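You operate a simulated robot arm through the tools that you are given. There is no shell and no other tool. Be economical: measure what you need, move in short steps, check, and stop when the job is done.

The job below is to be done with a simulated robot arm. You get a single attempt, and the scene is never put back.

TASK
Label the tall bare can on the hand labeller.
Fine: red lever closed while the white handle goes across; then lever open and handle home; the can stays on the turntable; leave the low can and the other rolls alone.

Only the result counts: the job must be done as asked and must still hold three seconds after the hand-in. Knocking over, shifting, dropping, spilling or breaking anything else fails it.

THE ROBOT
A 7-joint arm with a two-finger parallel gripper, fixed in place. Base frame: the origin is at the foot of the arm, x ahead of it, y to its left, z up; the work surface is at about z = 0. Readings come in mm, rad, newtons and seconds.
With the tool pointing down near the work surface it reaches from about 220 to 580 mm from the base axis. Its first joint turns from -1.152 to 1.152 rad. Payload 2.5 kg.
The TCP is the grasp point between the finger pads, 23 mm short of the fingertips. In the tool frame z runs along the fingers and y along their closing line. The gripper opens to 94 mm. The fingers are 38 mm wide and 10 mm thick; the gripper's body (54 by 96 mm) begins 39 mm behind the TCP.
Orientation is that of the tool frame in the base frame, as [roll, pitch, yaw] about the fixed x, y, z axes, in that order (R = Rz(yaw) Ry(pitch) Rx(roll)). With the fingers straight down and closing along the base's y, the tool's x points along the base's -x, its y along +y and its z along -z.

THE INTERFACE
- The arm moves only by the tool step_arm. Its argument "deltas" is a list of rows, each a list of 3 entries, a list of its own where there are three numbers: the turn, a rotation vector about the base's x, y, z in units of 8 degrees (1.0 is 8 degrees), then the shift along the base's x, y, z in units of 25 mm (1.0 is 25 mm), then the closure, from 0 (fully open) to 1 (shut). In form: [[[wx, wy, wz], [dx, dy, dz], claw], ...]. A call has 1 to 20 rows; each row shifts and turns the commanded pose from where the row before left it. A call with a number of a shift or a turn outside -1 to 1 is refused whole. Rows are played at 5 a second. More than 50 mm and 0.15 rad between two rows, or a gripper value outside its range, and nothing of the call is played. Where a pose cannot be reached the arm comes as near as it can. A force on the tool above 70 N (or 10 N above the force at the start of the call, whichever is more), or a blocked arm, ends the call early, and 0.2 s more pass. Each finger travels about 108 mm/s and halts on what it meets, pressing with about 44 N; the grip force reading is that of the motor and also rises with nothing between the fingers. The clock runs only during rows and for 0.2 s after the last one: add rows that do not move to give the fingers time. The reply holds the time, the measured pose of the TCP, the force on the tool along the base axes, the opening and the grip force, in the units named above and with some noise.
- Cameras (640 x 400 px; columns grow to the right, rows downward): "scene" is fixed at [85.3, -393.1, 545.2]; the picture's right is [0.98, -0.17, 0.00], its down [-0.10, -0.54, -0.83] and it looks along [0.14, 0.82, -0.55] (base axes); focal length 308 px, centre (320, 200). "wrist" rides on the gripper at [86, 16, -74] in the tool frame; the picture's right is [-0.18, 0.98, 0.00], its down [-0.58, -0.11, -0.81] and it looks along [-0.79, -0.15, 0.59] (tool axes); focal length 243 px, centre (320, 200). There is no depth. A picture from a camera that has moved, and an enlarged one, comes with that camera's place and axes in the base frame and with its lens.
- capture(camera): a new picture of that camera. The clock stands still meanwhile.
- inspect(camera, box): a new picture of the part [left, top, right, bottom] of that camera's present view, enlarged. The clock stands still meanwhile.
- close_job(): hands the job in; it is judged then, once.

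Work in short steps. Places have to be worked out from the pictures, the camera data and where the tool is seen: move nearer, look again, correct. Check each grasp and each placing, and mend what went wrong. You have 120 turns and 84 pictures in all, those below and enlarged ones among them. Open the gripper and draw the arm clear of the work before you hand the job in, unless the task says otherwise; then end with one line.

The tools are called after "Call:" as name(argument=value, ...) on one line, values as JSON. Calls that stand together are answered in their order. step_arm: Moves the arm, as the interface text tells. Its arguments: {"type":"object","properties":{"deltas":{"type":"array","items":{"type":"array"}}},"required":["deltas"]} The other tools are called the same way: capture (camera) takes a picture; inspect (camera, box) takes an enlarged picture of a part of a camera's view; close_job () hands the job in.

At the start:

```text
clock: 0.0
position: [354.4, 141.2, 251.7]
tool_rot: [-3.142, 0.001, 3.141]
ft_force: [0.1, 0.1, -0.3]
grip_width: 94.0
grip_force: 0.0
```

scene: 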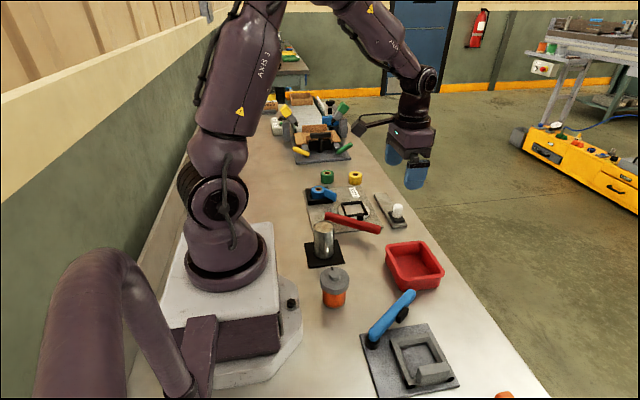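
wrist: 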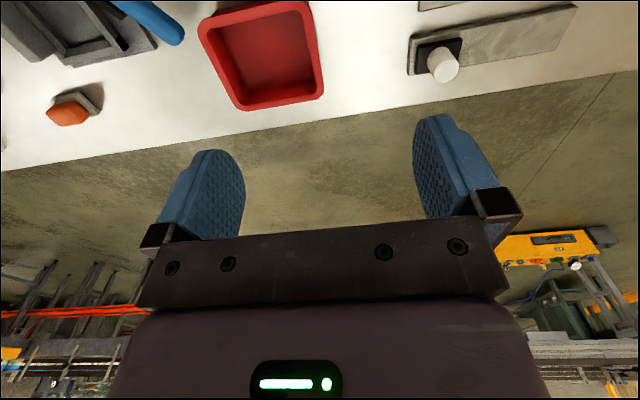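

The scene is small in the overview; I enlarge the labeller region and the cans to understand it.

Call:
inspect(camera="scene", box=[280, 160, 440, 260])

Call:
inspect(camera="scene", box=[300, 200, 480, 400])

Call:
inspect(camera="scene", box=[260, 80, 380, 170])

```text
4.00 times, centred on (360, 210) of scene
camera zoom: at [85.3, -393.1, 545.2], right [0.98, -0.17, 0.0], down [-0.1, -0.54, -0.83], along [0.14, 0.82, -0.55], focal length 1234 px, centre (160, 160)
```

zoom: 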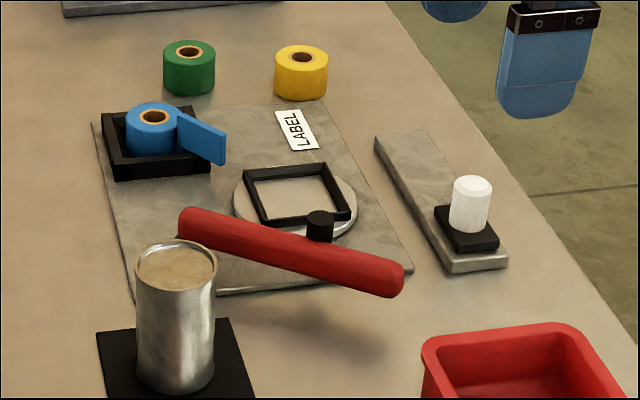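

```text
2.00 times, centred on (390, 300) of scene
camera zoom: at [85.3, -393.1, 545.2], right [0.98, -0.17, 0.0], down [-0.1, -0.54, -0.83], along [0.14, 0.82, -0.55], focal length 617 px, centre (180, 0)
```

zoom: 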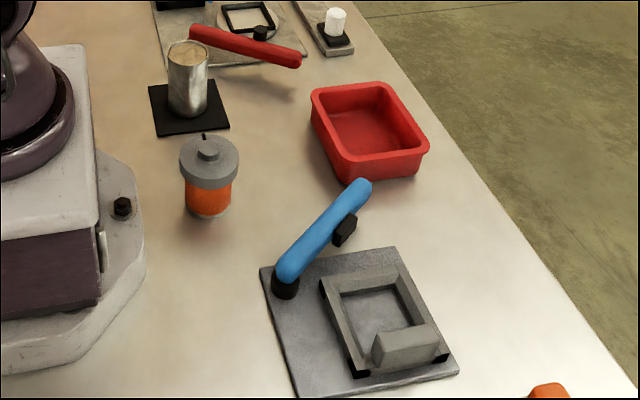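

```text
4.44 times, centred on (320, 125) of scene
camera zoom: at [85.3, -393.1, 545.2], right [0.98, -0.17, 0.0], down [-0.1, -0.54, -0.83], along [0.14, 0.82, -0.55], focal length 1371 px, centre (320, 533)
```

zoom: 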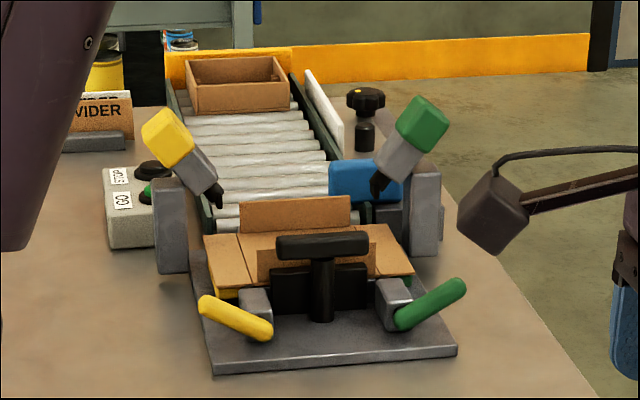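

The labeller is around (315, 340), the silver can near (192, 180), the white handle near (421, 270) on a rail running in +y. I move the wrist camera to look at it from above.

Call:
step_arm(deltas=[[[0, 0, 0], [-0.42, 0.95, 0.15], 0], [[0, 0, 0], [-0.42, 0.95, 0.15], 0], [[0, 0, 0], [-0.42, 0.95, 0.15], 0], [[0, 0, 0], [-0.42, 0.95, 0.15], 0], [[0, 0, 0], [-0.42, 0.95, 0.15], 0], [[0, 0, 0], [-0.42, 0.95, 0.15], 0], [[0, 0, 0], [-0.42, 0.95, 0.15], 0], [[0, 0, 0], [-0.42, 0.95, 0.15], 0], [[0, 0, 0], [0, 0, 0], 0]])

Call:
capture(camera="wrist")

Call:
capture(camera="scene")

```text
clock: 2.0
position: [271.9, 332.1, 280.6]
tool_rot: [3.142, 0.0, -3.141]
ft_force: [-0.9, -0.5, 0.5]
grip_width: 94.2
grip_force: 0.1
```

```text
78 pictures are left
camera wrist: at [186.6, 346.5, 356.1], right [0.18, 0.98, 0.0], down [0.58, -0.11, 0.81], along [0.79, -0.15, -0.59], focal length 243 px, centre (320, 200)
```

wrist: 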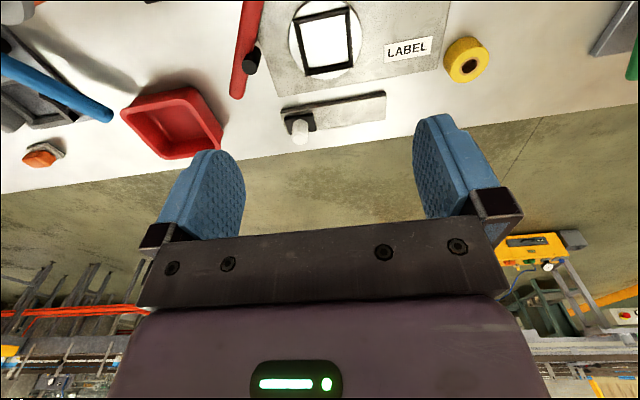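

```text
77 pictures are left
```

scene: 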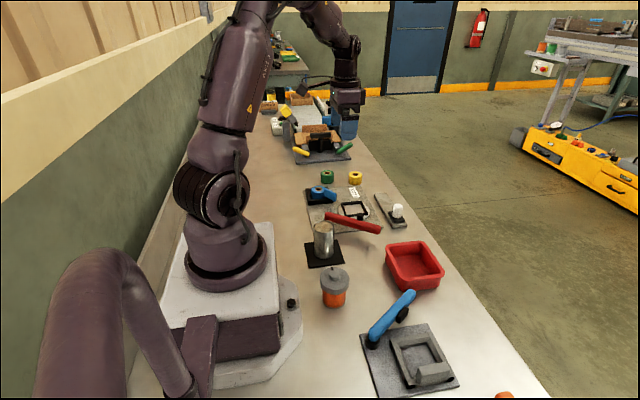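

The wrist camera needs to sit further back to see the lever and can; I retreat in x and take another view.

Call:
step_arm(deltas=[[[0, 0, 0], [-1, -0.4, 0], 0], [[0, 0, 0], [-1, -0.4, 0], 0], [[0, 0, 0], [-1, -0.4, 0], 0], [[0, 0, 0], [-1, -0.4, 0], 0], [[0, 0, 0], [-1, -0.4, 0], 0], [[0, 0, 0], [0, 0, 0], 0]])

Call:
inspect(camera="wrist", box=[120, 0, 520, 250])

```text
clock: 3.4
position: [145.9, 281.3, 281.8]
tool_rot: [-3.14, 0.001, -3.141]
ft_force: [1.1, -0.2, -0.7]
grip_width: 94.0
grip_force: 0.0
```

```text
1.60 times, centred on (320, 125) of wrist
camera zoom: at [59.7, 296.1, 356.4], right [0.18, 0.98, 0.0], down [0.58, -0.11, 0.81], along [0.79, -0.15, -0.59], focal length 388 px, centre (320, 320)
```

zoom: 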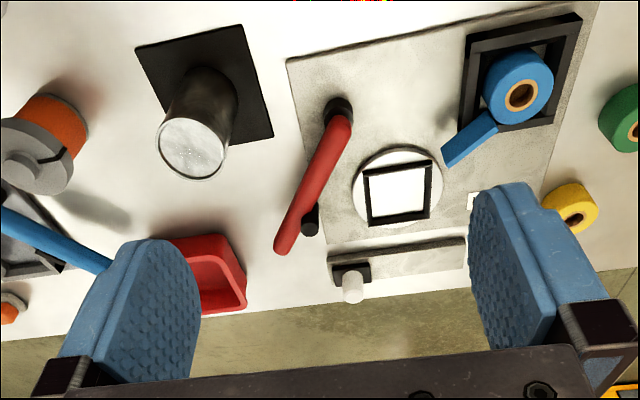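

The tall can appears to be at about (193, 176) with its top near z=85; lever pivot about (213, 284), roller at its mid, frame centre about (313, 332). I move above the can to check alignment.

Call:
step_arm(deltas=[[[0, 0, 0], [0.317, -0.7, -1], 0], [[0, 0, 0], [0.317, -0.7, -1], 0], [[0, 0, 0], [0.317, -0.7, -1], 0], [[0, 0, 0], [0.317, -0.7, -1], 0], [[0, 0, 0], [0.317, -0.7, -1], 0], [[0, 0, 0], [0.317, -0.7, -0.8], 0], [[0, 0, 0], [0, 0, 0], 0]])

Call:
capture(camera="wrist")

Call:
inspect(camera="scene", box=[280, 160, 440, 260])

```text
clock: 5.0
position: [192.5, 174.3, 137.9]
tool_rot: [3.141, 0.001, 3.14]
ft_force: [-0.1, 0.7, 0.4]
grip_width: 94.5
grip_force: 0.2
```

```text
75 pictures are left
camera wrist: at [107.3, 189.6, 212.8], right [0.18, 0.98, 0.0], down [0.58, -0.11, 0.81], along [0.79, -0.15, -0.59], focal length 243 px, centre (320, 200)
```

wrist: 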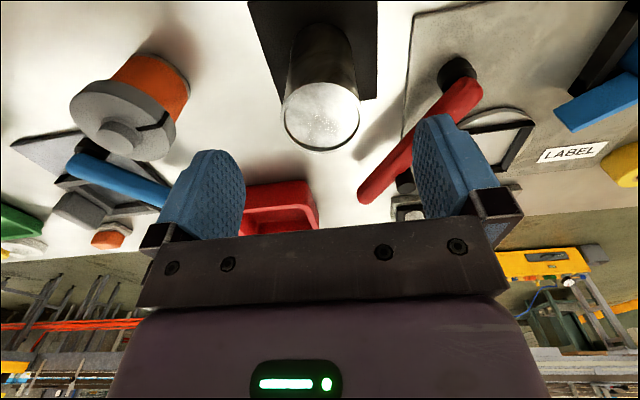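

```text
4.00 times, centred on (360, 210) of scene
camera zoom: at [85.3, -393.1, 545.2], right [0.98, -0.17, 0.0], down [-0.1, -0.54, -0.83], along [0.14, 0.82, -0.55], focal length 1234 px, centre (160, 160)
```

zoom: 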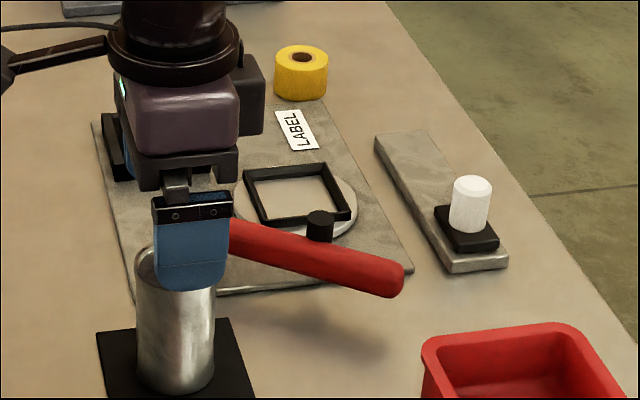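

Can top sits at about (193, 174), right under the TCP. I descend to z≈62 and close.

Call:
step_arm(deltas=[[[0, 0, 0], [0.03, 0, -0.76], 0], [[0, 0, 0], [0, 0, -0.76], 0], [[0, 0, 0], [0, 0, -0.76], 0], [[0, 0, 0], [0, 0, -0.76], 0], [[0, 0, 0], [0, 0, 0], 0.2], [[0, 0, 0], [0, 0, 0], 0.4], [[0, 0, 0], [0, 0, 0], 0.6], [[0, 0, 0], [0, 0, 0], 0.6], [[0, 0, 0], [0, 0, 0], 0.6]])

Call:
capture(camera="wrist")

```text
clock: 7.0
position: [194.5, 177.2, 60.1]
tool_rot: [3.141, 0.0, -3.141]
ft_force: [-0.7, -0.6, 0.2]
grip_width: 47.9
grip_force: 44.0
```

```text
73 pictures are left
camera wrist: at [110.1, 192.1, 135.9], right [0.18, 0.98, 0.0], down [0.58, -0.11, 0.81], along [0.79, -0.15, -0.59], focal length 243 px, centre (320, 200)
```

wrist: 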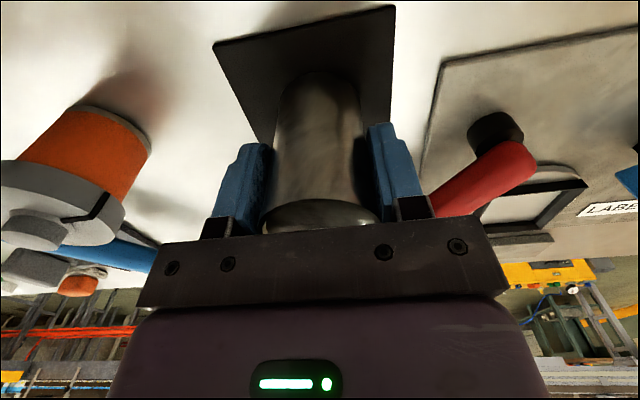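

Grip holds (48 mm wide can). I lift and move part-way so the wrist camera can view the frame precisely.

Call:
step_arm(deltas=[[[0, 0, 0], [0, 0, 1], 0.6], [[0, 0, 0], [0, 0, 1], 0.6], [[0, 0, 0], [0, 0, 1], 0.6], [[0, 0, 0], [0, 0, 1], 0.6], [[0, 0, 0], [0, 0, 1], 0.6], [[0, 0, 0], [0, 0.9, 0], 0.6], [[0, 0, 0], [0, 0.9, 0], 0.6], [[0, 0, 0], [0, 0.9, 0], 0.6], [[0, 0, 0], [0, 0.9, 0], 0.6], [[0, 0, 0], [0, 0.9, 0], 0.6], [[0, 0, 0], [0, 0, 0], 0.6]])

Call:
capture(camera="wrist")

Call:
inspect(camera="scene", box=[280, 160, 440, 260])

```text
clock: 9.4
position: [196.3, 288.0, 185.7]
tool_rot: [-3.14, 0.002, 3.141]
ft_force: [-0.2, 0.2, -1.6]
grip_width: 47.7
grip_force: 43.6
```

```text
72 pictures are left
camera wrist: at [110.0, 303.6, 260.2], right [0.18, 0.98, 0.0], down [0.58, -0.11, 0.81], along [0.79, -0.15, -0.59], focal length 243 px, centre (320, 200)
```

wrist: 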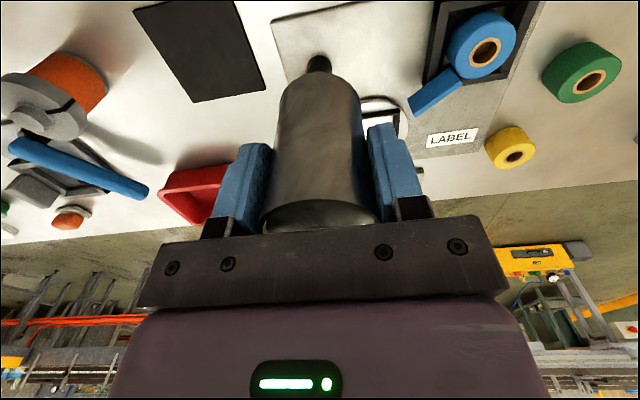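

```text
4.00 times, centred on (360, 210) of scene
camera zoom: at [85.3, -393.1, 545.2], right [0.98, -0.17, 0.0], down [-0.1, -0.54, -0.83], along [0.14, 0.82, -0.55], focal length 1234 px, centre (160, 160)
```

zoom: 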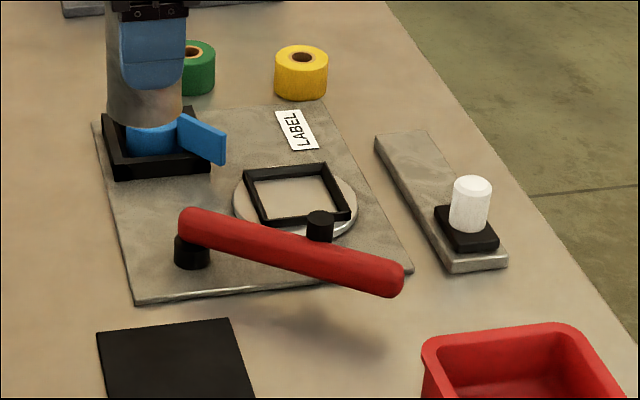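

The held can hides the frame; I shift to smaller y so the frame appears to the right of the fingers.

Call:
step_arm(deltas=[[[0, 0, 0], [0.4, -0.75, -0.2], 0.6], [[0, 0, 0], [0.4, -0.75, -0.2], 0.6], [[0, 0, 0], [0, -0.75, -0.2], 0.6], [[0, 0, 0], [0, 0, 0], 0.6]])

Call:
inspect(camera="wrist", box=[280, 0, 600, 200])

```text
clock: 10.4
position: [214.4, 231.7, 169.9]
tool_rot: [-3.141, 0.0, -3.141]
ft_force: [0.2, 0.1, -2.2]
grip_width: 48.2
grip_force: 43.7
```

```text
2.00 times, centred on (440, 100) of wrist
camera zoom: at [129.1, 246.7, 244.9], right [0.18, 0.98, 0.0], down [0.58, -0.11, 0.81], along [0.79, -0.15, -0.59], focal length 485 px, centre (80, 400)
```

zoom: 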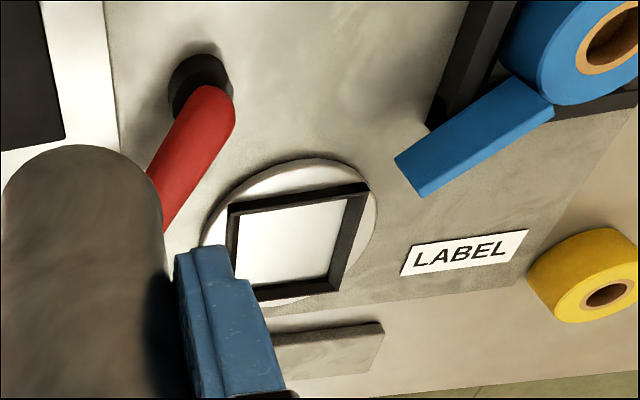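

Refined estimates put the turntable centre at about (315, 333). The frame clearance is tight, so I take highly zoomed views for precision.

Call:
inspect(camera="scene", box=[332, 195, 380, 225])

Call:
inspect(camera="wrist", box=[370, 60, 498, 140])

```text
13.33 times, centred on (356, 210) of scene
camera zoom: at [85.3, -393.1, 545.2], right [0.98, -0.17, 0.0], down [-0.1, -0.54, -0.83], along [0.14, 0.82, -0.55], focal length 4113 px, centre (-160, 67)
```

zoom: 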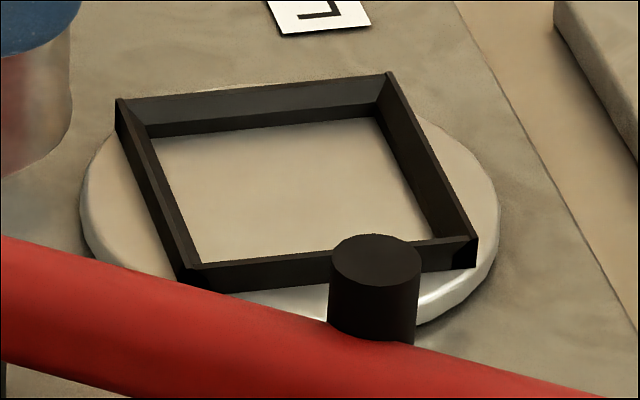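

```text
5.00 times, centred on (434, 100) of wrist
camera zoom: at [129.1, 246.7, 244.9], right [0.18, 0.98, 0.0], down [0.58, -0.11, 0.81], along [0.79, -0.15, -0.59], focal length 1213 px, centre (-250, 700)
```

zoom: 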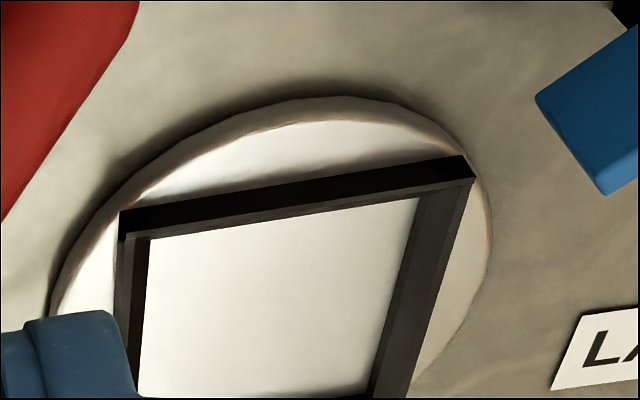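

The frame is a funnel about 65 mm outside, 53 mm at the floor, centred near (316, 332), edges parallel to the axes. I move the can above it.

Call:
step_arm(deltas=[[[0, 0, 0], [0.81, 0.8, 0], 0.6], [[0, 0, 0], [0.81, 0.8, 0], 0.6], [[0, 0, 0], [0.81, 0.8, 0], 0.6], [[0, 0, 0], [0.81, 0.8, 0], 0.6], [[0, 0, 0], [0.81, 0.8, 0], 0.6], [[0, 0, 0], [0, 0, -0.9], 0.6], [[0, 0, 0], [0, 0, -0.9], 0.6], [[0, 0, 0], [0, 0, -0.7], 0.6], [[0, 0, 0], [0, 0, 0], 0.6]])

Call:
inspect(camera="scene", box=[316, 165, 396, 225])

Call:
capture(camera="wrist")

```text
clock: 12.4
position: [317.3, 333.2, 108.4]
tool_rot: [-3.141, 0.001, 3.141]
ft_force: [0.0, -0.4, -1.4]
grip_width: 47.8
grip_force: 43.6
```

```text
6.67 times, centred on (356, 195) of scene
camera zoom: at [85.3, -393.1, 545.2], right [0.98, -0.17, 0.0], down [-0.1, -0.54, -0.83], along [0.14, 0.82, -0.55], focal length 2057 px, centre (80, 233)
```

zoom: 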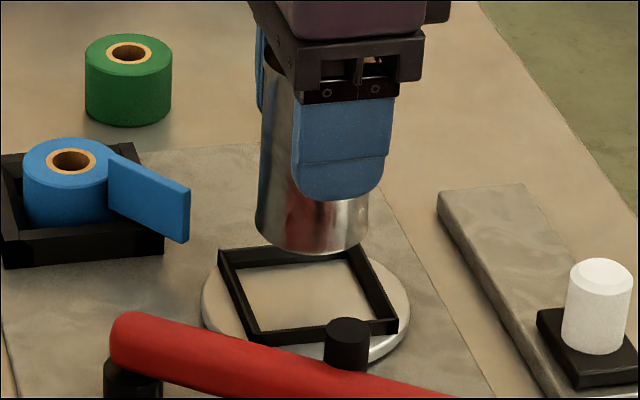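

```text
66 pictures are left
camera wrist: at [231.2, 348.2, 181.8], right [0.18, 0.98, 0.0], down [0.58, -0.11, 0.81], along [0.79, -0.15, -0.59], focal length 243 px, centre (320, 200)
```

wrist: 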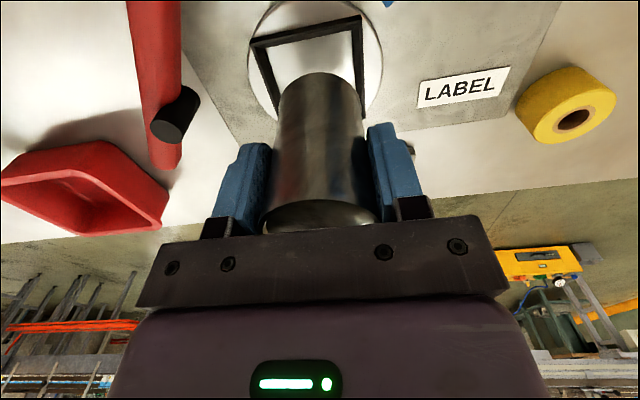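

Comparing can bottom and frame in both views, the can is about 4–5 mm too far in +y. I shift -4.5 mm, lower a bit, and recheck.

Call:
step_arm(deltas=[[[0, 0, 0], [0, -0.18, 0], 0.6], [[0, 0, 0], [0, 0, -0.4], 0.6], [[0, 0, 0], [0, 0, -0.4], 0.6], [[0, 0, 0], [0, 0, 0], 0.6]])

Call:
inspect(camera="scene", box=[332, 190, 380, 220])

Call:
inspect(camera="wrist", box=[220, 0, 412, 120])

```text
clock: 13.4
position: [317.8, 327.1, 87.7]
tool_rot: [3.141, -0.001, 3.141]
ft_force: [-0.4, -0.2, -1.1]
grip_width: 47.8
grip_force: 44.1
```

```text
13.33 times, centred on (356, 205) of scene
camera zoom: at [85.3, -393.1, 545.2], right [0.98, -0.17, 0.0], down [-0.1, -0.54, -0.83], along [0.14, 0.82, -0.55], focal length 4113 px, centre (-160, 133)
```

zoom: 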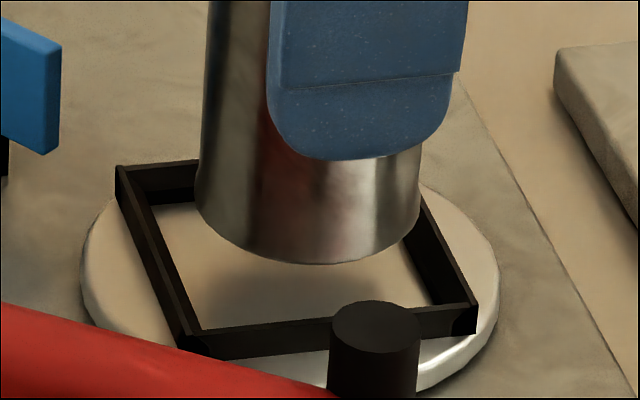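

```text
3.33 times, centred on (316, 60) of wrist
camera zoom: at [232.0, 343.4, 162.0], right [0.18, 0.98, 0.0], down [0.58, -0.11, 0.81], along [0.79, -0.15, -0.59], focal length 809 px, centre (333, 667)
```

zoom: 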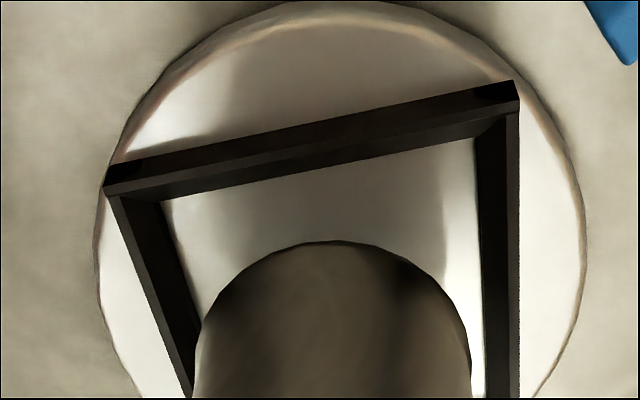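

Both views agree the frame is centred at y≈329 and the can at ≈328, with x within 2 mm. I nudge +1 mm and lower in small steps.

Call:
step_arm(deltas=[[[0, 0, 0], [-0.02, 0.04, -0.15], 0.6], [[0, 0, 0], [0, 0, -0.15], 0.6], [[0, 0, 0], [0, 0, -0.15], 0.6], [[0, 0, 0], [0, 0, -0.1], 0.6], [[0, 0, 0], [0, 0, 0], 0.6]])

Call:
inspect(camera="scene", box=[332, 190, 380, 220])

Call:
inspect(camera="wrist", box=[220, 0, 412, 120])

```text
clock: 14.6
position: [316.3, 328.0, 73.8]
tool_rot: [3.14, 0.0, -3.141]
ft_force: [0.5, 0.4, -0.7]
grip_width: 47.9
grip_force: 43.9
```

```text
13.33 times, centred on (356, 205) of scene
camera zoom: at [85.3, -393.1, 545.2], right [0.98, -0.17, 0.0], down [-0.1, -0.54, -0.83], along [0.14, 0.82, -0.55], focal length 4113 px, centre (-160, 133)
```

zoom: 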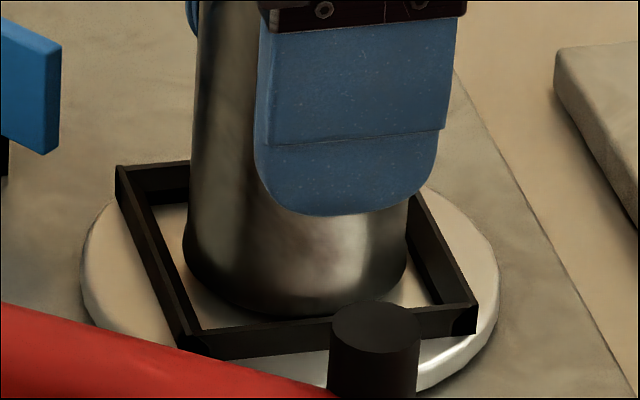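

```text
3.33 times, centred on (316, 60) of wrist
camera zoom: at [230.1, 343.5, 148.0], right [0.18, 0.98, 0.0], down [0.58, -0.11, 0.81], along [0.79, -0.15, -0.59], focal length 809 px, centre (333, 667)
```

zoom: 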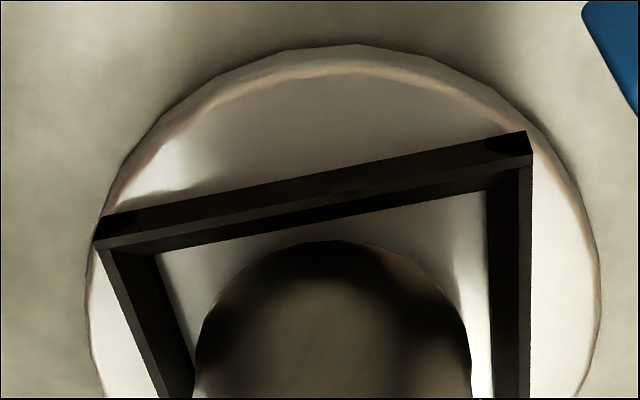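

The can is inside the funnel without contact. I keep lowering gently until it touches.

Call:
step_arm(deltas=[[[0, 0, 0], [0, 0, -0.08], 0.6], [[0, 0, 0], [0, 0, -0.08], 0.6], [[0, 0, 0], [0, 0, -0.08], 0.6], [[0, 0, 0], [0, 0, 0], 0.6]])

Call:
inspect(camera="scene", box=[332, 190, 380, 220])

```text
clock: 15.6
position: [316.7, 330.7, 70.6]
tool_rot: [3.137, 0.006, -3.141]
ft_force: [-1.8, -6.9, 35.7]
grip_width: 47.9
grip_force: 44.1
```

```text
13.33 times, centred on (356, 205) of scene
camera zoom: at [85.2, -393.2, 545.1], right [0.98, -0.17, 0.0], down [-0.1, -0.54, -0.83], along [0.14, 0.82, -0.55], focal length 4113 px, centre (-160, 133)
```

zoom: 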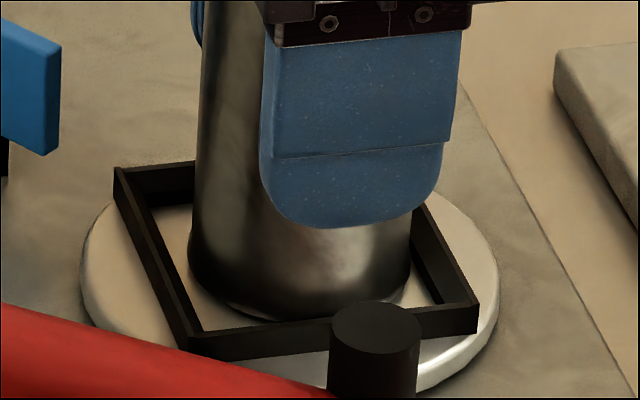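

Contact at 36 N. I check from the wrist whether the can is on the floor or on a wall.

Call:
inspect(camera="wrist", box=[220, 0, 412, 120])

Call:
inspect(camera="scene", box=[340, 200, 372, 220])

```text
3.33 times, centred on (316, 60) of wrist
camera zoom: at [231.4, 344.1, 144.1], right [0.18, 0.98, 0.0], down [0.58, -0.11, 0.81], along [0.8, -0.15, -0.59], focal length 809 px, centre (333, 667)
```

zoom: 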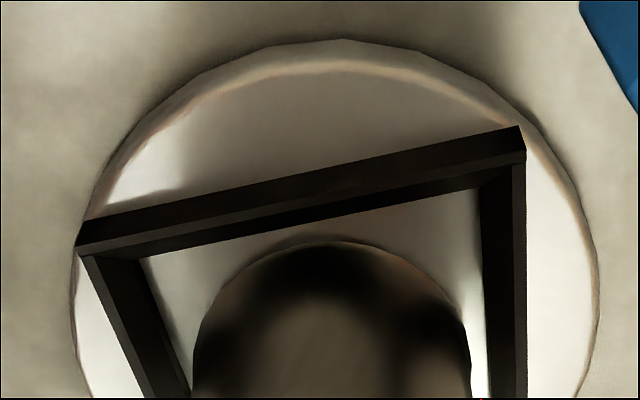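

```text
16.00 times, centred on (356, 210) of scene
camera zoom: at [85.2, -393.2, 545.1], right [0.98, -0.17, 0.0], down [-0.1, -0.54, -0.83], along [0.14, 0.82, -0.55], focal length 4936 px, centre (-256, 40)
```

zoom: 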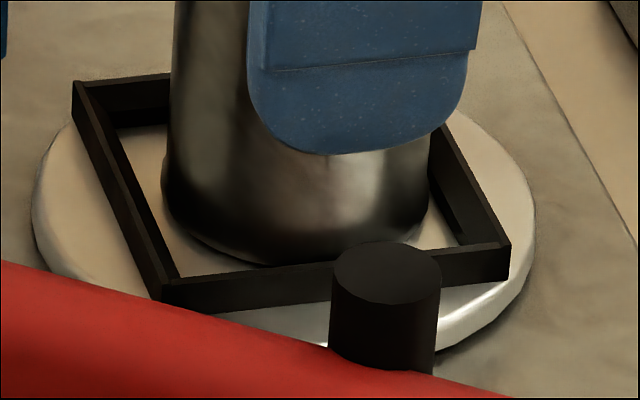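

The readings are consistent with the can standing on the turntable floor (base z≈12.5), centred within about 2 mm. I ease the pressure slightly and open.

Call:
step_arm(deltas=[[[0, 0, 0], [0, 0, 0.05], 0.6], [[0, 0, 0], [0, 0, 0], 0.45], [[0, 0, 0], [0, 0, 0], 0.35], [[0, 0, 0], [0, 0, 0], 0.25], [[0, 0, 0], [0, 0, 0], 0.2], [[0, 0, 0], [0, 0, 0], 0.2]])

Call:
inspect(camera="scene", box=[324, 180, 388, 220])

Call:
capture(camera="wrist")

```text
clock: 17.0
position: [315.2, 328.3, 69.0]
tool_rot: [-3.141, 0.0, 3.14]
ft_force: [0.8, 0.2, 0.3]
grip_width: 75.2
grip_force: 0.2
```

```text
10.00 times, centred on (356, 200) of scene
camera zoom: at [85.3, -393.1, 545.2], right [0.98, -0.17, 0.0], down [-0.1, -0.54, -0.83], along [0.14, 0.82, -0.55], focal length 3085 px, centre (-40, 200)
```

zoom: 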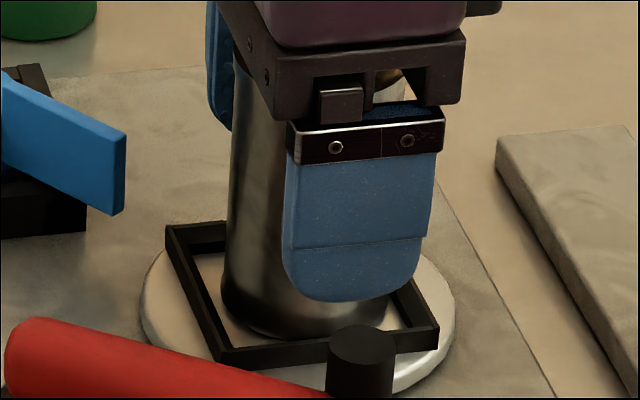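

```text
57 pictures are left
camera wrist: at [230.1, 343.6, 143.7], right [0.18, 0.98, 0.0], down [0.58, -0.11, 0.81], along [0.79, -0.15, -0.59], focal length 243 px, centre (320, 200)
```

wrist: 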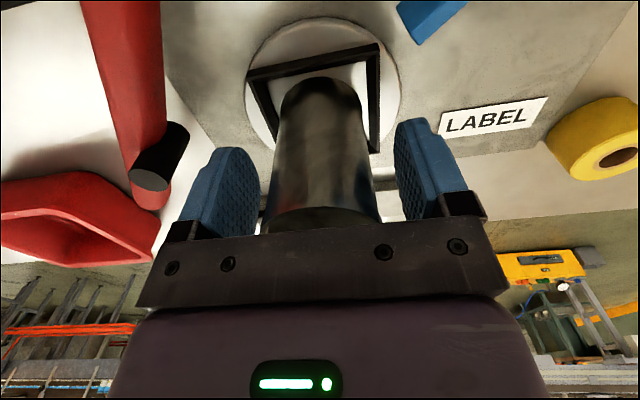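

Released; I rise straight up and check that the can stands seated and upright.

Call:
step_arm(deltas=[[[0, 0, 0], [0, 0, 0.8], 0.15], [[0, 0, 0], [0, 0, 1], 0.15], [[0, 0, 0], [0, 0, 1], 0.15], [[0, 0, 0], [0, 0, 1], 0.15], [[0, 0, 0], [-1, 0, 0.6], 0.3], [[0, 0, 0], [-1, 0, 0], 0.5], [[0, 0, 0], [-1, 0, 0], 1], [[0, 0, 0], [0, 0, 0], 1]])

Call:
inspect(camera="scene", box=[308, 160, 404, 220])

Call:
capture(camera="wrist")

```text
clock: 18.8
position: [238.8, 329.3, 180.0]
tool_rot: [3.141, -0.002, -3.141]
ft_force: [0.1, 0.2, 0.1]
grip_width: 0.1
grip_force: 42.3
```

```text
6.67 times, centred on (356, 190) of scene
camera zoom: at [85.3, -393.1, 545.2], right [0.98, -0.17, 0.0], down [-0.1, -0.54, -0.83], along [0.14, 0.82, -0.55], focal length 2057 px, centre (80, 267)
```

zoom: 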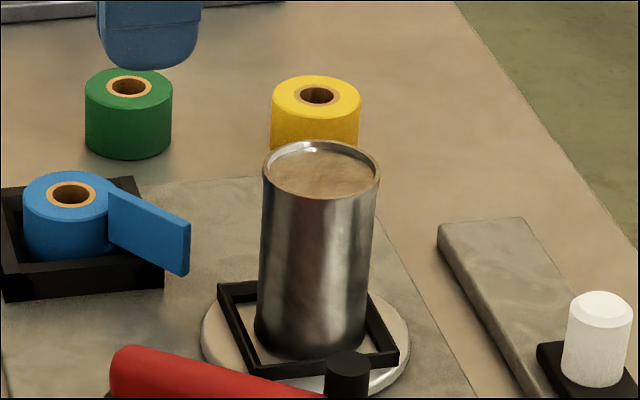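

```text
55 pictures are left
camera wrist: at [154.8, 344.8, 254.3], right [0.18, 0.98, 0.0], down [0.58, -0.11, 0.81], along [0.79, -0.15, -0.59], focal length 243 px, centre (320, 200)
```

wrist: 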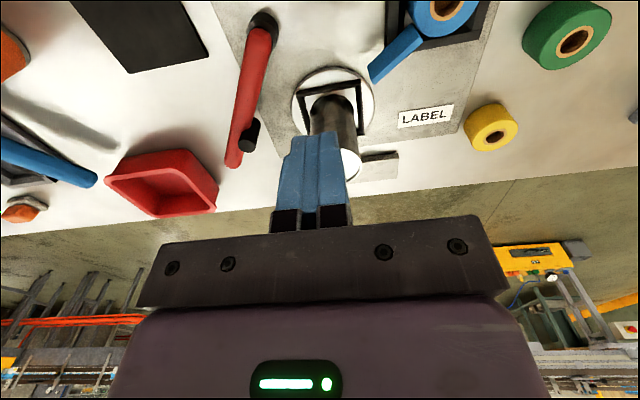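

The can is seated upright inside the frame on the turntable. Next is the lever: I turn the tool 90° so its slim side faces the can, and go behind the lever (its -y side) at height to look.

Call:
step_arm(deltas=[[[0, 0, 0.94], [0.32, -0.547, 0], 1], [[0, 0, 0.94], [0.32, -0.547, 0], 1], [[0, 0, 0.94], [0.32, -0.547, 0], 1], [[0, 0, 0.94], [0.32, -0.547, 0], 1], [[0, 0, 0.94], [0.32, -0.547, 0], 1], [[0, 0, 0.94], [0.32, -0.547, 0], 1], [[0, 0, 0.94], [0.32, -0.547, 0], 1], [[0, 0, 0.94], [0.32, -0.547, 0], 1], [[0, 0, 0.94], [0.32, -0.547, 0], 1], [[0, 0, 0.94], [0.32, -0.547, 0], 1], [[0, 0, 0.94], [0.32, -0.547, 0], 1], [[0, 0, 0.91], [0.32, -0.547, 0], 1], [[0, 0, 0], [0, 0, 0], 1]])

Call:
capture(camera="wrist")

```text
clock: 21.6
position: [337.0, 165.5, 178.5]
tool_rot: [3.139, 0.0, -1.569]
ft_force: [-0.7, 0.1, 0.8]
grip_width: 0.0
grip_force: 42.6
```

```text
54 pictures are left
camera wrist: at [322.4, 77.1, 253.7], right [-0.98, 0.18, 0.0], down [0.11, 0.58, 0.81], along [0.15, 0.79, -0.59], focal length 243 px, centre (320, 200)
```

wrist: 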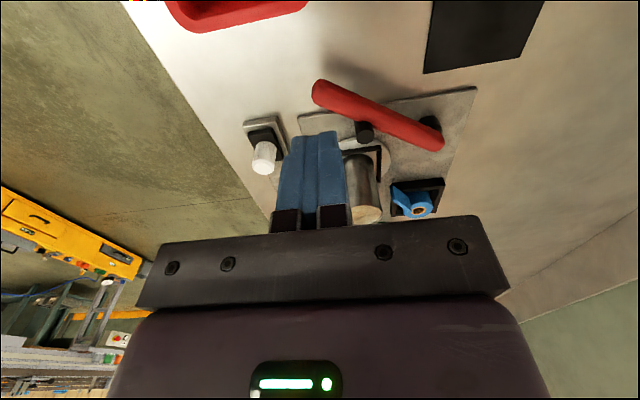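

The lever tip is at about (347, 199), pivot around (220, 283), z≈38. I tilt the tool 20° (tips leading in +y) and descend behind the lever at x≈318.

Call:
step_arm(deltas=[[[0.83, 0, 0], [-0.4, -0.15, -0.3], 1], [[0.83, 0, 0], [-0.4, -0.15, -0.7], 1], [[0.84, 0, 0], [0, 0, -1], 1], [[0, 0, 0], [0, 0, -1], 1], [[0, 0, 0], [0, 0, -1], 1], [[0, 0, 0], [0, 0, -0.7], 1], [[0, 0, 0], [0, 0, -0.7], 1], [[0, 0, 0], [0, 0, 0], 1]])

Call:
inspect(camera="scene", box=[300, 180, 428, 260])

Call:
capture(camera="wrist")

```text
clock: 23.4
position: [315.0, 156.4, 44.4]
tool_rot: [-3.142, 0.35, -1.569]
ft_force: [0.2, -0.2, 1.6]
grip_width: 0.0
grip_force: 42.5
```

```text
5.00 times, centred on (364, 220) of scene
camera zoom: at [85.3, -393.1, 545.2], right [0.98, -0.17, 0.0], down [-0.1, -0.54, -0.83], along [0.14, 0.82, -0.55], focal length 1542 px, centre (100, 100)
```

zoom: 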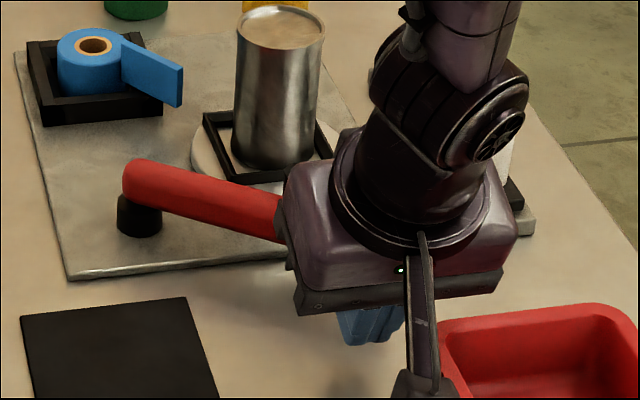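

```text
52 pictures are left
camera wrist: at [300.0, 48.3, 85.0], right [-0.98, 0.17, 0.06], down [0.11, 0.27, 0.96], along [0.15, 0.95, -0.28], focal length 243 px, centre (320, 200)
```

wrist: 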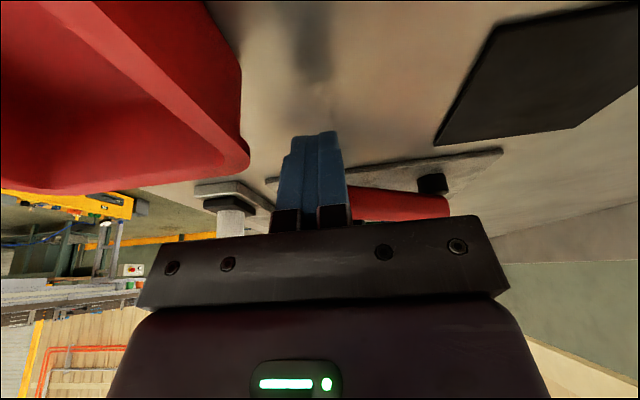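

Clear behind the lever. I push in +y and watch the forces.

Call:
step_arm(deltas=[[[0, 0, 0], [0, 0.4, 0], 1], [[0, 0, 0], [0, 0.4, 0], 1], [[0, 0, 0], [0, 0.4, 0], 1], [[0, 0, 0], [0, 0.4, 0], 1], [[0, 0, 0], [0, 0.4, 0], 1], [[0, 0, 0], [0, 0.4, 0], 1]])

Call:
inspect(camera="scene", box=[300, 180, 428, 260])

```text
clock: 24.8
position: [316.0, 217.7, 44.4]
tool_rot: [3.14, 0.35, -1.571]
ft_force: [-0.5, 0.1, 0.2]
grip_width: 0.2
grip_force: 41.9
```

```text
5.00 times, centred on (364, 220) of scene
camera zoom: at [85.3, -393.1, 545.2], right [0.98, -0.17, 0.0], down [-0.1, -0.54, -0.83], along [0.14, 0.82, -0.55], focal length 1542 px, centre (100, 100)
```

zoom: 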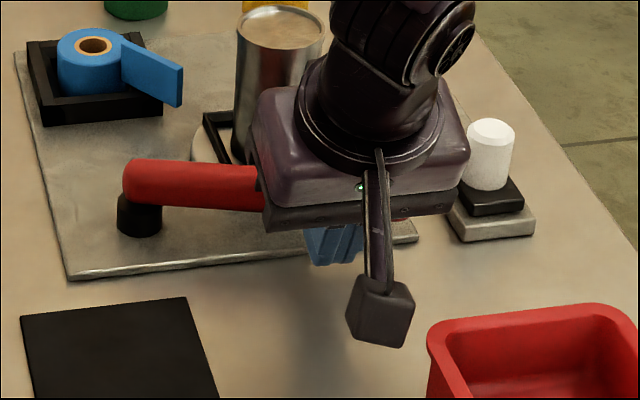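

The lever turns freely. I continue in smaller pieces until it stops against the can.

Call:
step_arm(deltas=[[[0, 0, 0], [0, 0.3, 0], 1], [[0, 0, 0], [0, 0.3, 0], 1], [[0, 0, 0], [0, 0.3, 0], 1], [[0, 0, 0], [0, 0, 0], 1]])

Call:
inspect(camera="scene", box=[300, 170, 428, 250])

Call:
capture(camera="wrist")

```text
clock: 25.8
position: [317.0, 240.7, 42.9]
tool_rot: [-3.141, 0.351, -1.57]
ft_force: [-0.1, -0.1, -0.6]
grip_width: 0.0
grip_force: 42.4
```

```text
5.00 times, centred on (364, 210) of scene
camera zoom: at [85.3, -393.1, 545.2], right [0.98, -0.17, 0.0], down [-0.1, -0.54, -0.83], along [0.14, 0.82, -0.55], focal length 1542 px, centre (100, 150)
```

zoom: 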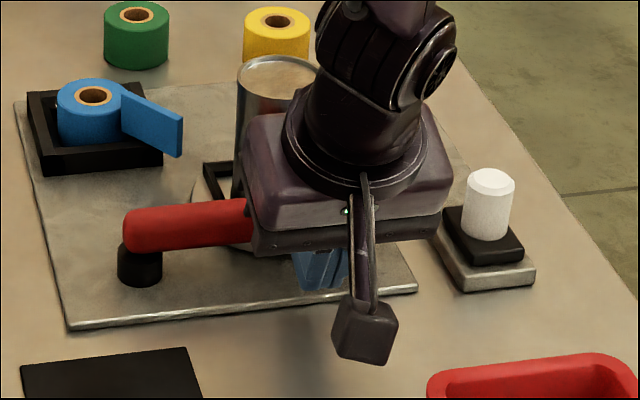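

```text
49 pictures are left
camera wrist: at [301.9, 132.3, 84.4], right [-0.98, 0.17, 0.06], down [0.11, 0.27, 0.96], along [0.15, 0.95, -0.28], focal length 243 px, centre (320, 200)
```

wrist: 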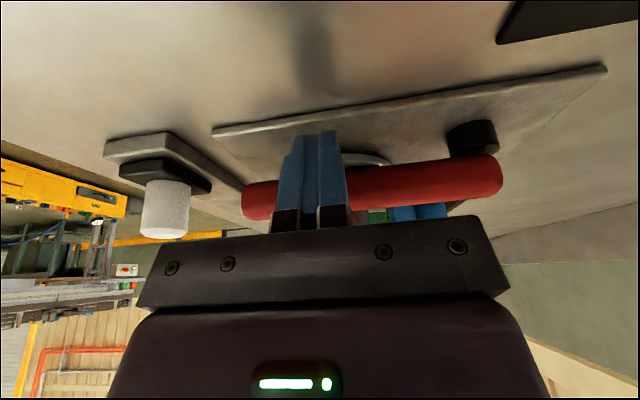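

Roughly 10–12 mm remain before the roller meets the can; I go on in 3 mm steps.

Call:
step_arm(deltas=[[[0, 0, 0], [0, 0.12, 0], 1], [[0, 0, 0], [0, 0.12, 0], 1], [[0, 0, 0], [0, 0.12, 0], 1], [[0, 0, 0], [0, 0, 0], 1]])

Call:
inspect(camera="scene", box=[316, 180, 396, 230])

```text
clock: 26.8
position: [316.8, 245.8, 44.5]
tool_rot: [3.138, 0.346, -1.572]
ft_force: [-1.2, -14.8, 5.4]
grip_width: 0.1
grip_force: 42.4
```

```text
8.00 times, centred on (356, 205) of scene
camera zoom: at [85.3, -393.1, 545.2], right [0.98, -0.17, 0.0], down [-0.1, -0.54, -0.83], along [0.14, 0.82, -0.55], focal length 2468 px, centre (32, 160)
```

zoom: 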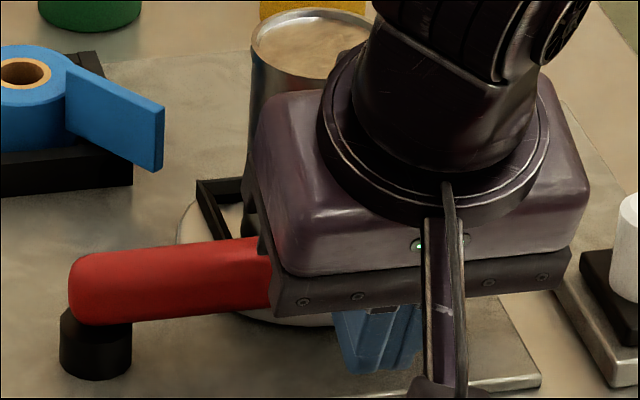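

Resistance of 15 N now: roller against can or stop. I back off and look at the lever and can.

Call:
step_arm(deltas=[[[0, 0, 0], [0, -0.6, 0], 1], [[0, 0, 0], [0, -1, 0], 1], [[0, 0, 0], [0, -1, 0], 1], [[0, 0, 0], [0, -0.4, 1], 1], [[0, 0, 0], [0, 0, 1], 1], [[0, 0, 0], [0, 0, 1], 1], [[0, 0, 0], [-1, 0, 1], 1], [[0, 0, 0], [-1, 0, 0], 1], [[0, 0, 0], [-1, 0, 0], 1]])

Call:
inspect(camera="scene", box=[300, 170, 412, 240])

Call:
capture(camera="wrist")

```text
clock: 28.8
position: [239.7, 172.6, 145.2]
tool_rot: [3.141, 0.348, -1.57]
ft_force: [-0.8, -0.3, -0.2]
grip_width: 0.1
grip_force: 42.3
```

```text
5.71 times, centred on (356, 205) of scene
camera zoom: at [85.3, -393.1, 545.2], right [0.98, -0.17, 0.0], down [-0.1, -0.54, -0.83], along [0.14, 0.82, -0.55], focal length 1763 px, centre (114, 171)
```

zoom: 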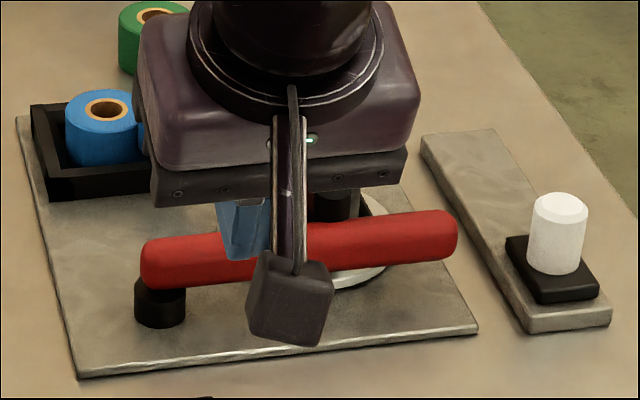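

```text
46 pictures are left
camera wrist: at [226.1, 65.5, 184.7], right [-0.98, 0.17, 0.06], down [0.11, 0.27, 0.96], along [0.15, 0.95, -0.28], focal length 243 px, centre (320, 200)
```

wrist: 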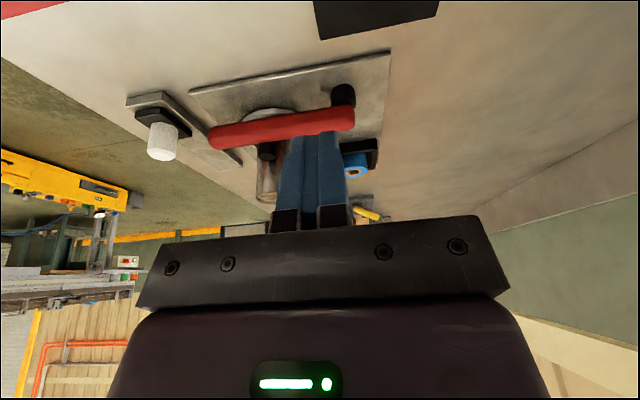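

The lever holds its closed position near the can. I untilt, keep this yaw (camera stays on the -y side, away from the can) and go above the white handle, which I place at (422, 265), z 20–59.

Call:
step_arm(deltas=[[[-0.5, 0, 0], [0, 0, 1], 1], [[-0.5, 0, 0], [0.5, 0.2, 0.6], 1], [[-0.5, 0, 0], [0.9, 0.4, 0], 1], [[-0.5, 0, 0], [0.98, 0.5, 0], 0.7], [[-0.5, 0, 0], [0.98, 0.5, 0], 0.36], [[0, 0, 0], [0.98, 0.5, 0], 0.36], [[0, 0, 0], [0.98, 0.5, 0], 0.36], [[0, 0, 0], [0.98, 0.5, 0], 0.36], [[0, 0, 0], [0.98, 0.5, 0], 0.36], [[0, 0, 0], [0, 0.5, -1], 0.36], [[0, 0, 0], [0, 0, -1], 0.36], [[0, 0, 0], [0, 0, 0], 0.36]])

Call:
inspect(camera="scene", box=[308, 170, 420, 240])

Call:
capture(camera="wrist")

```text
clock: 31.4
position: [423.1, 275.7, 132.9]
tool_rot: [3.141, 0.001, -1.571]
ft_force: [0.1, -0.3, -0.8]
grip_width: 59.9
grip_force: 0.0
```

```text
5.71 times, centred on (364, 205) of scene
camera zoom: at [85.3, -393.1, 545.2], right [0.98, -0.17, 0.0], down [-0.1, -0.54, -0.83], along [0.14, 0.82, -0.55], focal length 1763 px, centre (69, 171)
```

zoom: 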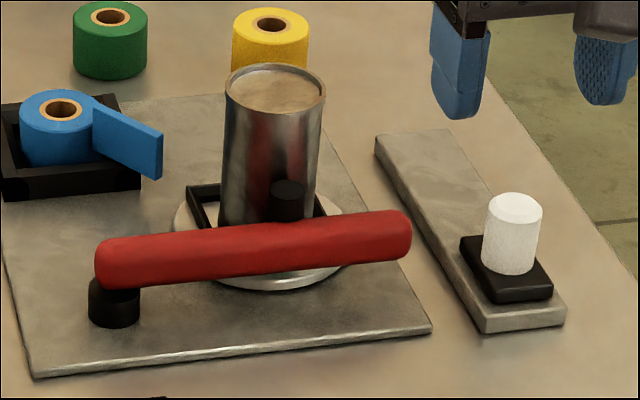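

```text
44 pictures are left
camera wrist: at [408.3, 188.3, 207.3], right [-0.98, 0.18, 0.0], down [0.11, 0.58, 0.81], along [0.15, 0.79, -0.59], focal length 243 px, centre (320, 200)
```

wrist: 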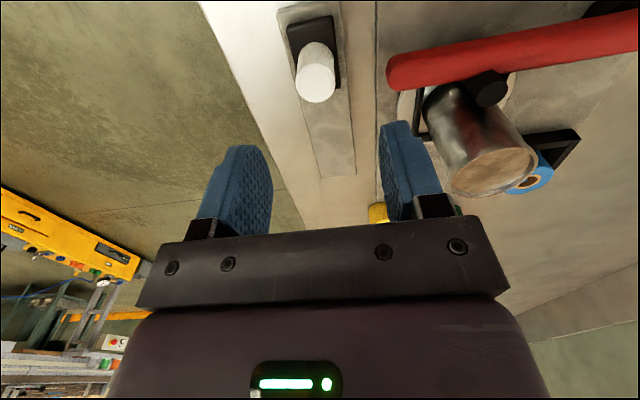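

The lever is closed with its roller on the can. Handle at about (424, 267); I descend onto it and grip.

Call:
step_arm(deltas=[[[0, 0, 0], [0, -0.35, -0.85], 0.36], [[0, 0, 0], [0, 0, -0.85], 0.36], [[0, 0, 0], [0, 0, -0.85], 0.36], [[0, 0, 0], [0, 0, -0.8], 0.36], [[0, 0, 0], [0, 0, 0], 0.6], [[0, 0, 0], [0, 0, 0], 0.8], [[0, 0, 0], [0, 0, 0], 0.8]])

Call:
inspect(camera="scene", box=[308, 170, 420, 240])

Call:
capture(camera="wrist")

```text
clock: 33.0
position: [423.1, 266.1, 49.3]
tool_rot: [-3.138, 0.0, -1.572]
ft_force: [17.5, 5.5, -12.5]
grip_width: 24.4
grip_force: 44.9
```

```text
5.71 times, centred on (364, 205) of scene
camera zoom: at [85.4, -393.1, 545.2], right [0.98, -0.17, 0.0], down [-0.1, -0.54, -0.83], along [0.14, 0.82, -0.55], focal length 1763 px, centre (69, 171)
```

zoom: 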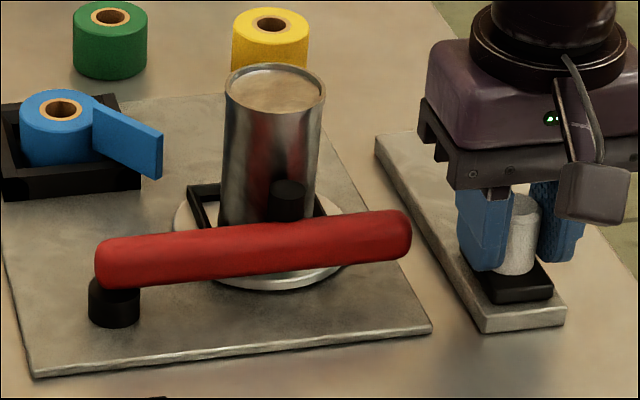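

```text
42 pictures are left
camera wrist: at [409.9, 178.4, 123.9], right [-0.98, 0.19, 0.0], down [0.11, 0.58, 0.81], along [0.15, 0.79, -0.59], focal length 243 px, centre (320, 200)
```

wrist: 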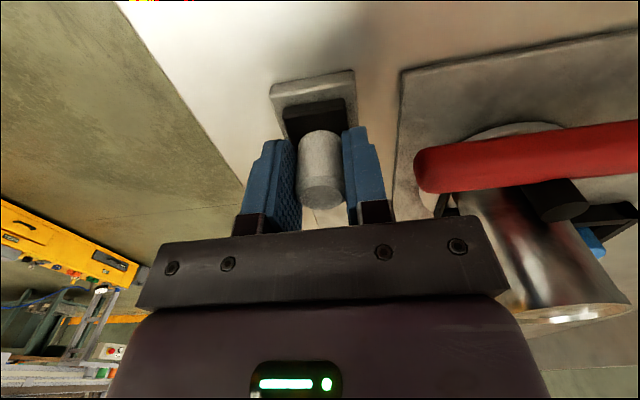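

Handle gripped, with a lateral load of 17 N; I ease +2 mm in x and start sliding in +y slowly.

Call:
step_arm(deltas=[[[0, 0, 0], [0.08, 0, 0], 0.8], [[0, 0, 0], [0, 0.25, 0], 0.8], [[0, 0, 0], [0, 0.25, 0], 0.8], [[0, 0, 0], [0, 0.25, 0], 0.8], [[0, 0, 0], [0, 0.25, 0], 0.8]])

Call:
inspect(camera="scene", box=[308, 170, 420, 240])

```text
clock: 34.2
position: [425.2, 292.1, 50.0]
tool_rot: [3.138, -0.003, -1.57]
ft_force: [1.5, -1.9, -14.2]
grip_width: 24.5
grip_force: 44.7
```

```text
5.71 times, centred on (364, 205) of scene
camera zoom: at [85.4, -393.1, 545.2], right [0.98, -0.17, 0.0], down [-0.1, -0.54, -0.83], along [0.14, 0.82, -0.55], focal length 1763 px, centre (69, 171)
```

zoom: 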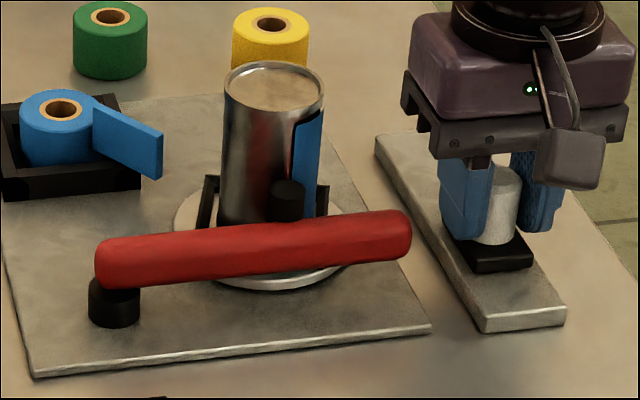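

The label is winding on as the turntable turns. I continue across.

Call:
step_arm(deltas=[[[0, 0, 0], [0, 0.25, 0], 0.8], [[0, 0, 0], [0, 0.25, 0], 0.8], [[0, 0, 0], [0, 0.25, 0], 0.8], [[0, 0, 0], [0, 0.25, 0], 0.8], [[0, 0, 0], [0, 0.25, 0], 0.8], [[0, 0, 0], [0, 0.25, 0], 0.8], [[0, 0, 0], [0, 0.25, 0], 0.8], [[0, 0, 0], [0, 0.25, 0], 0.8]])

Call:
inspect(camera="scene", box=[308, 170, 420, 240])

```text
clock: 36.0
position: [425.4, 340.7, 50.8]
tool_rot: [3.139, -0.001, -1.571]
ft_force: [-3.6, 0.0, -23.2]
grip_width: 24.7
grip_force: 44.9
```

```text
5.71 times, centred on (364, 205) of scene
camera zoom: at [85.4, -393.0, 545.2], right [0.98, -0.17, 0.0], down [-0.1, -0.54, -0.83], along [0.14, 0.82, -0.55], focal length 1763 px, centre (69, 171)
```

zoom: 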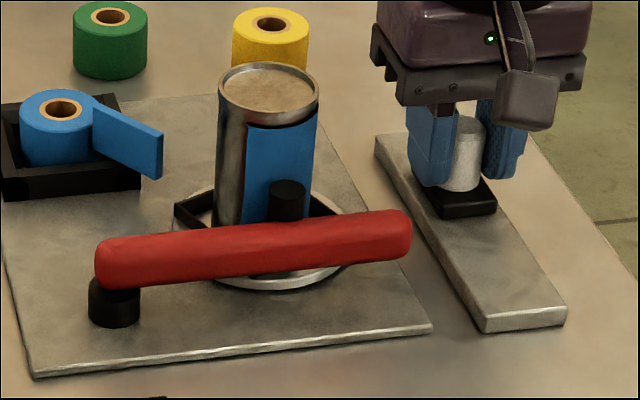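

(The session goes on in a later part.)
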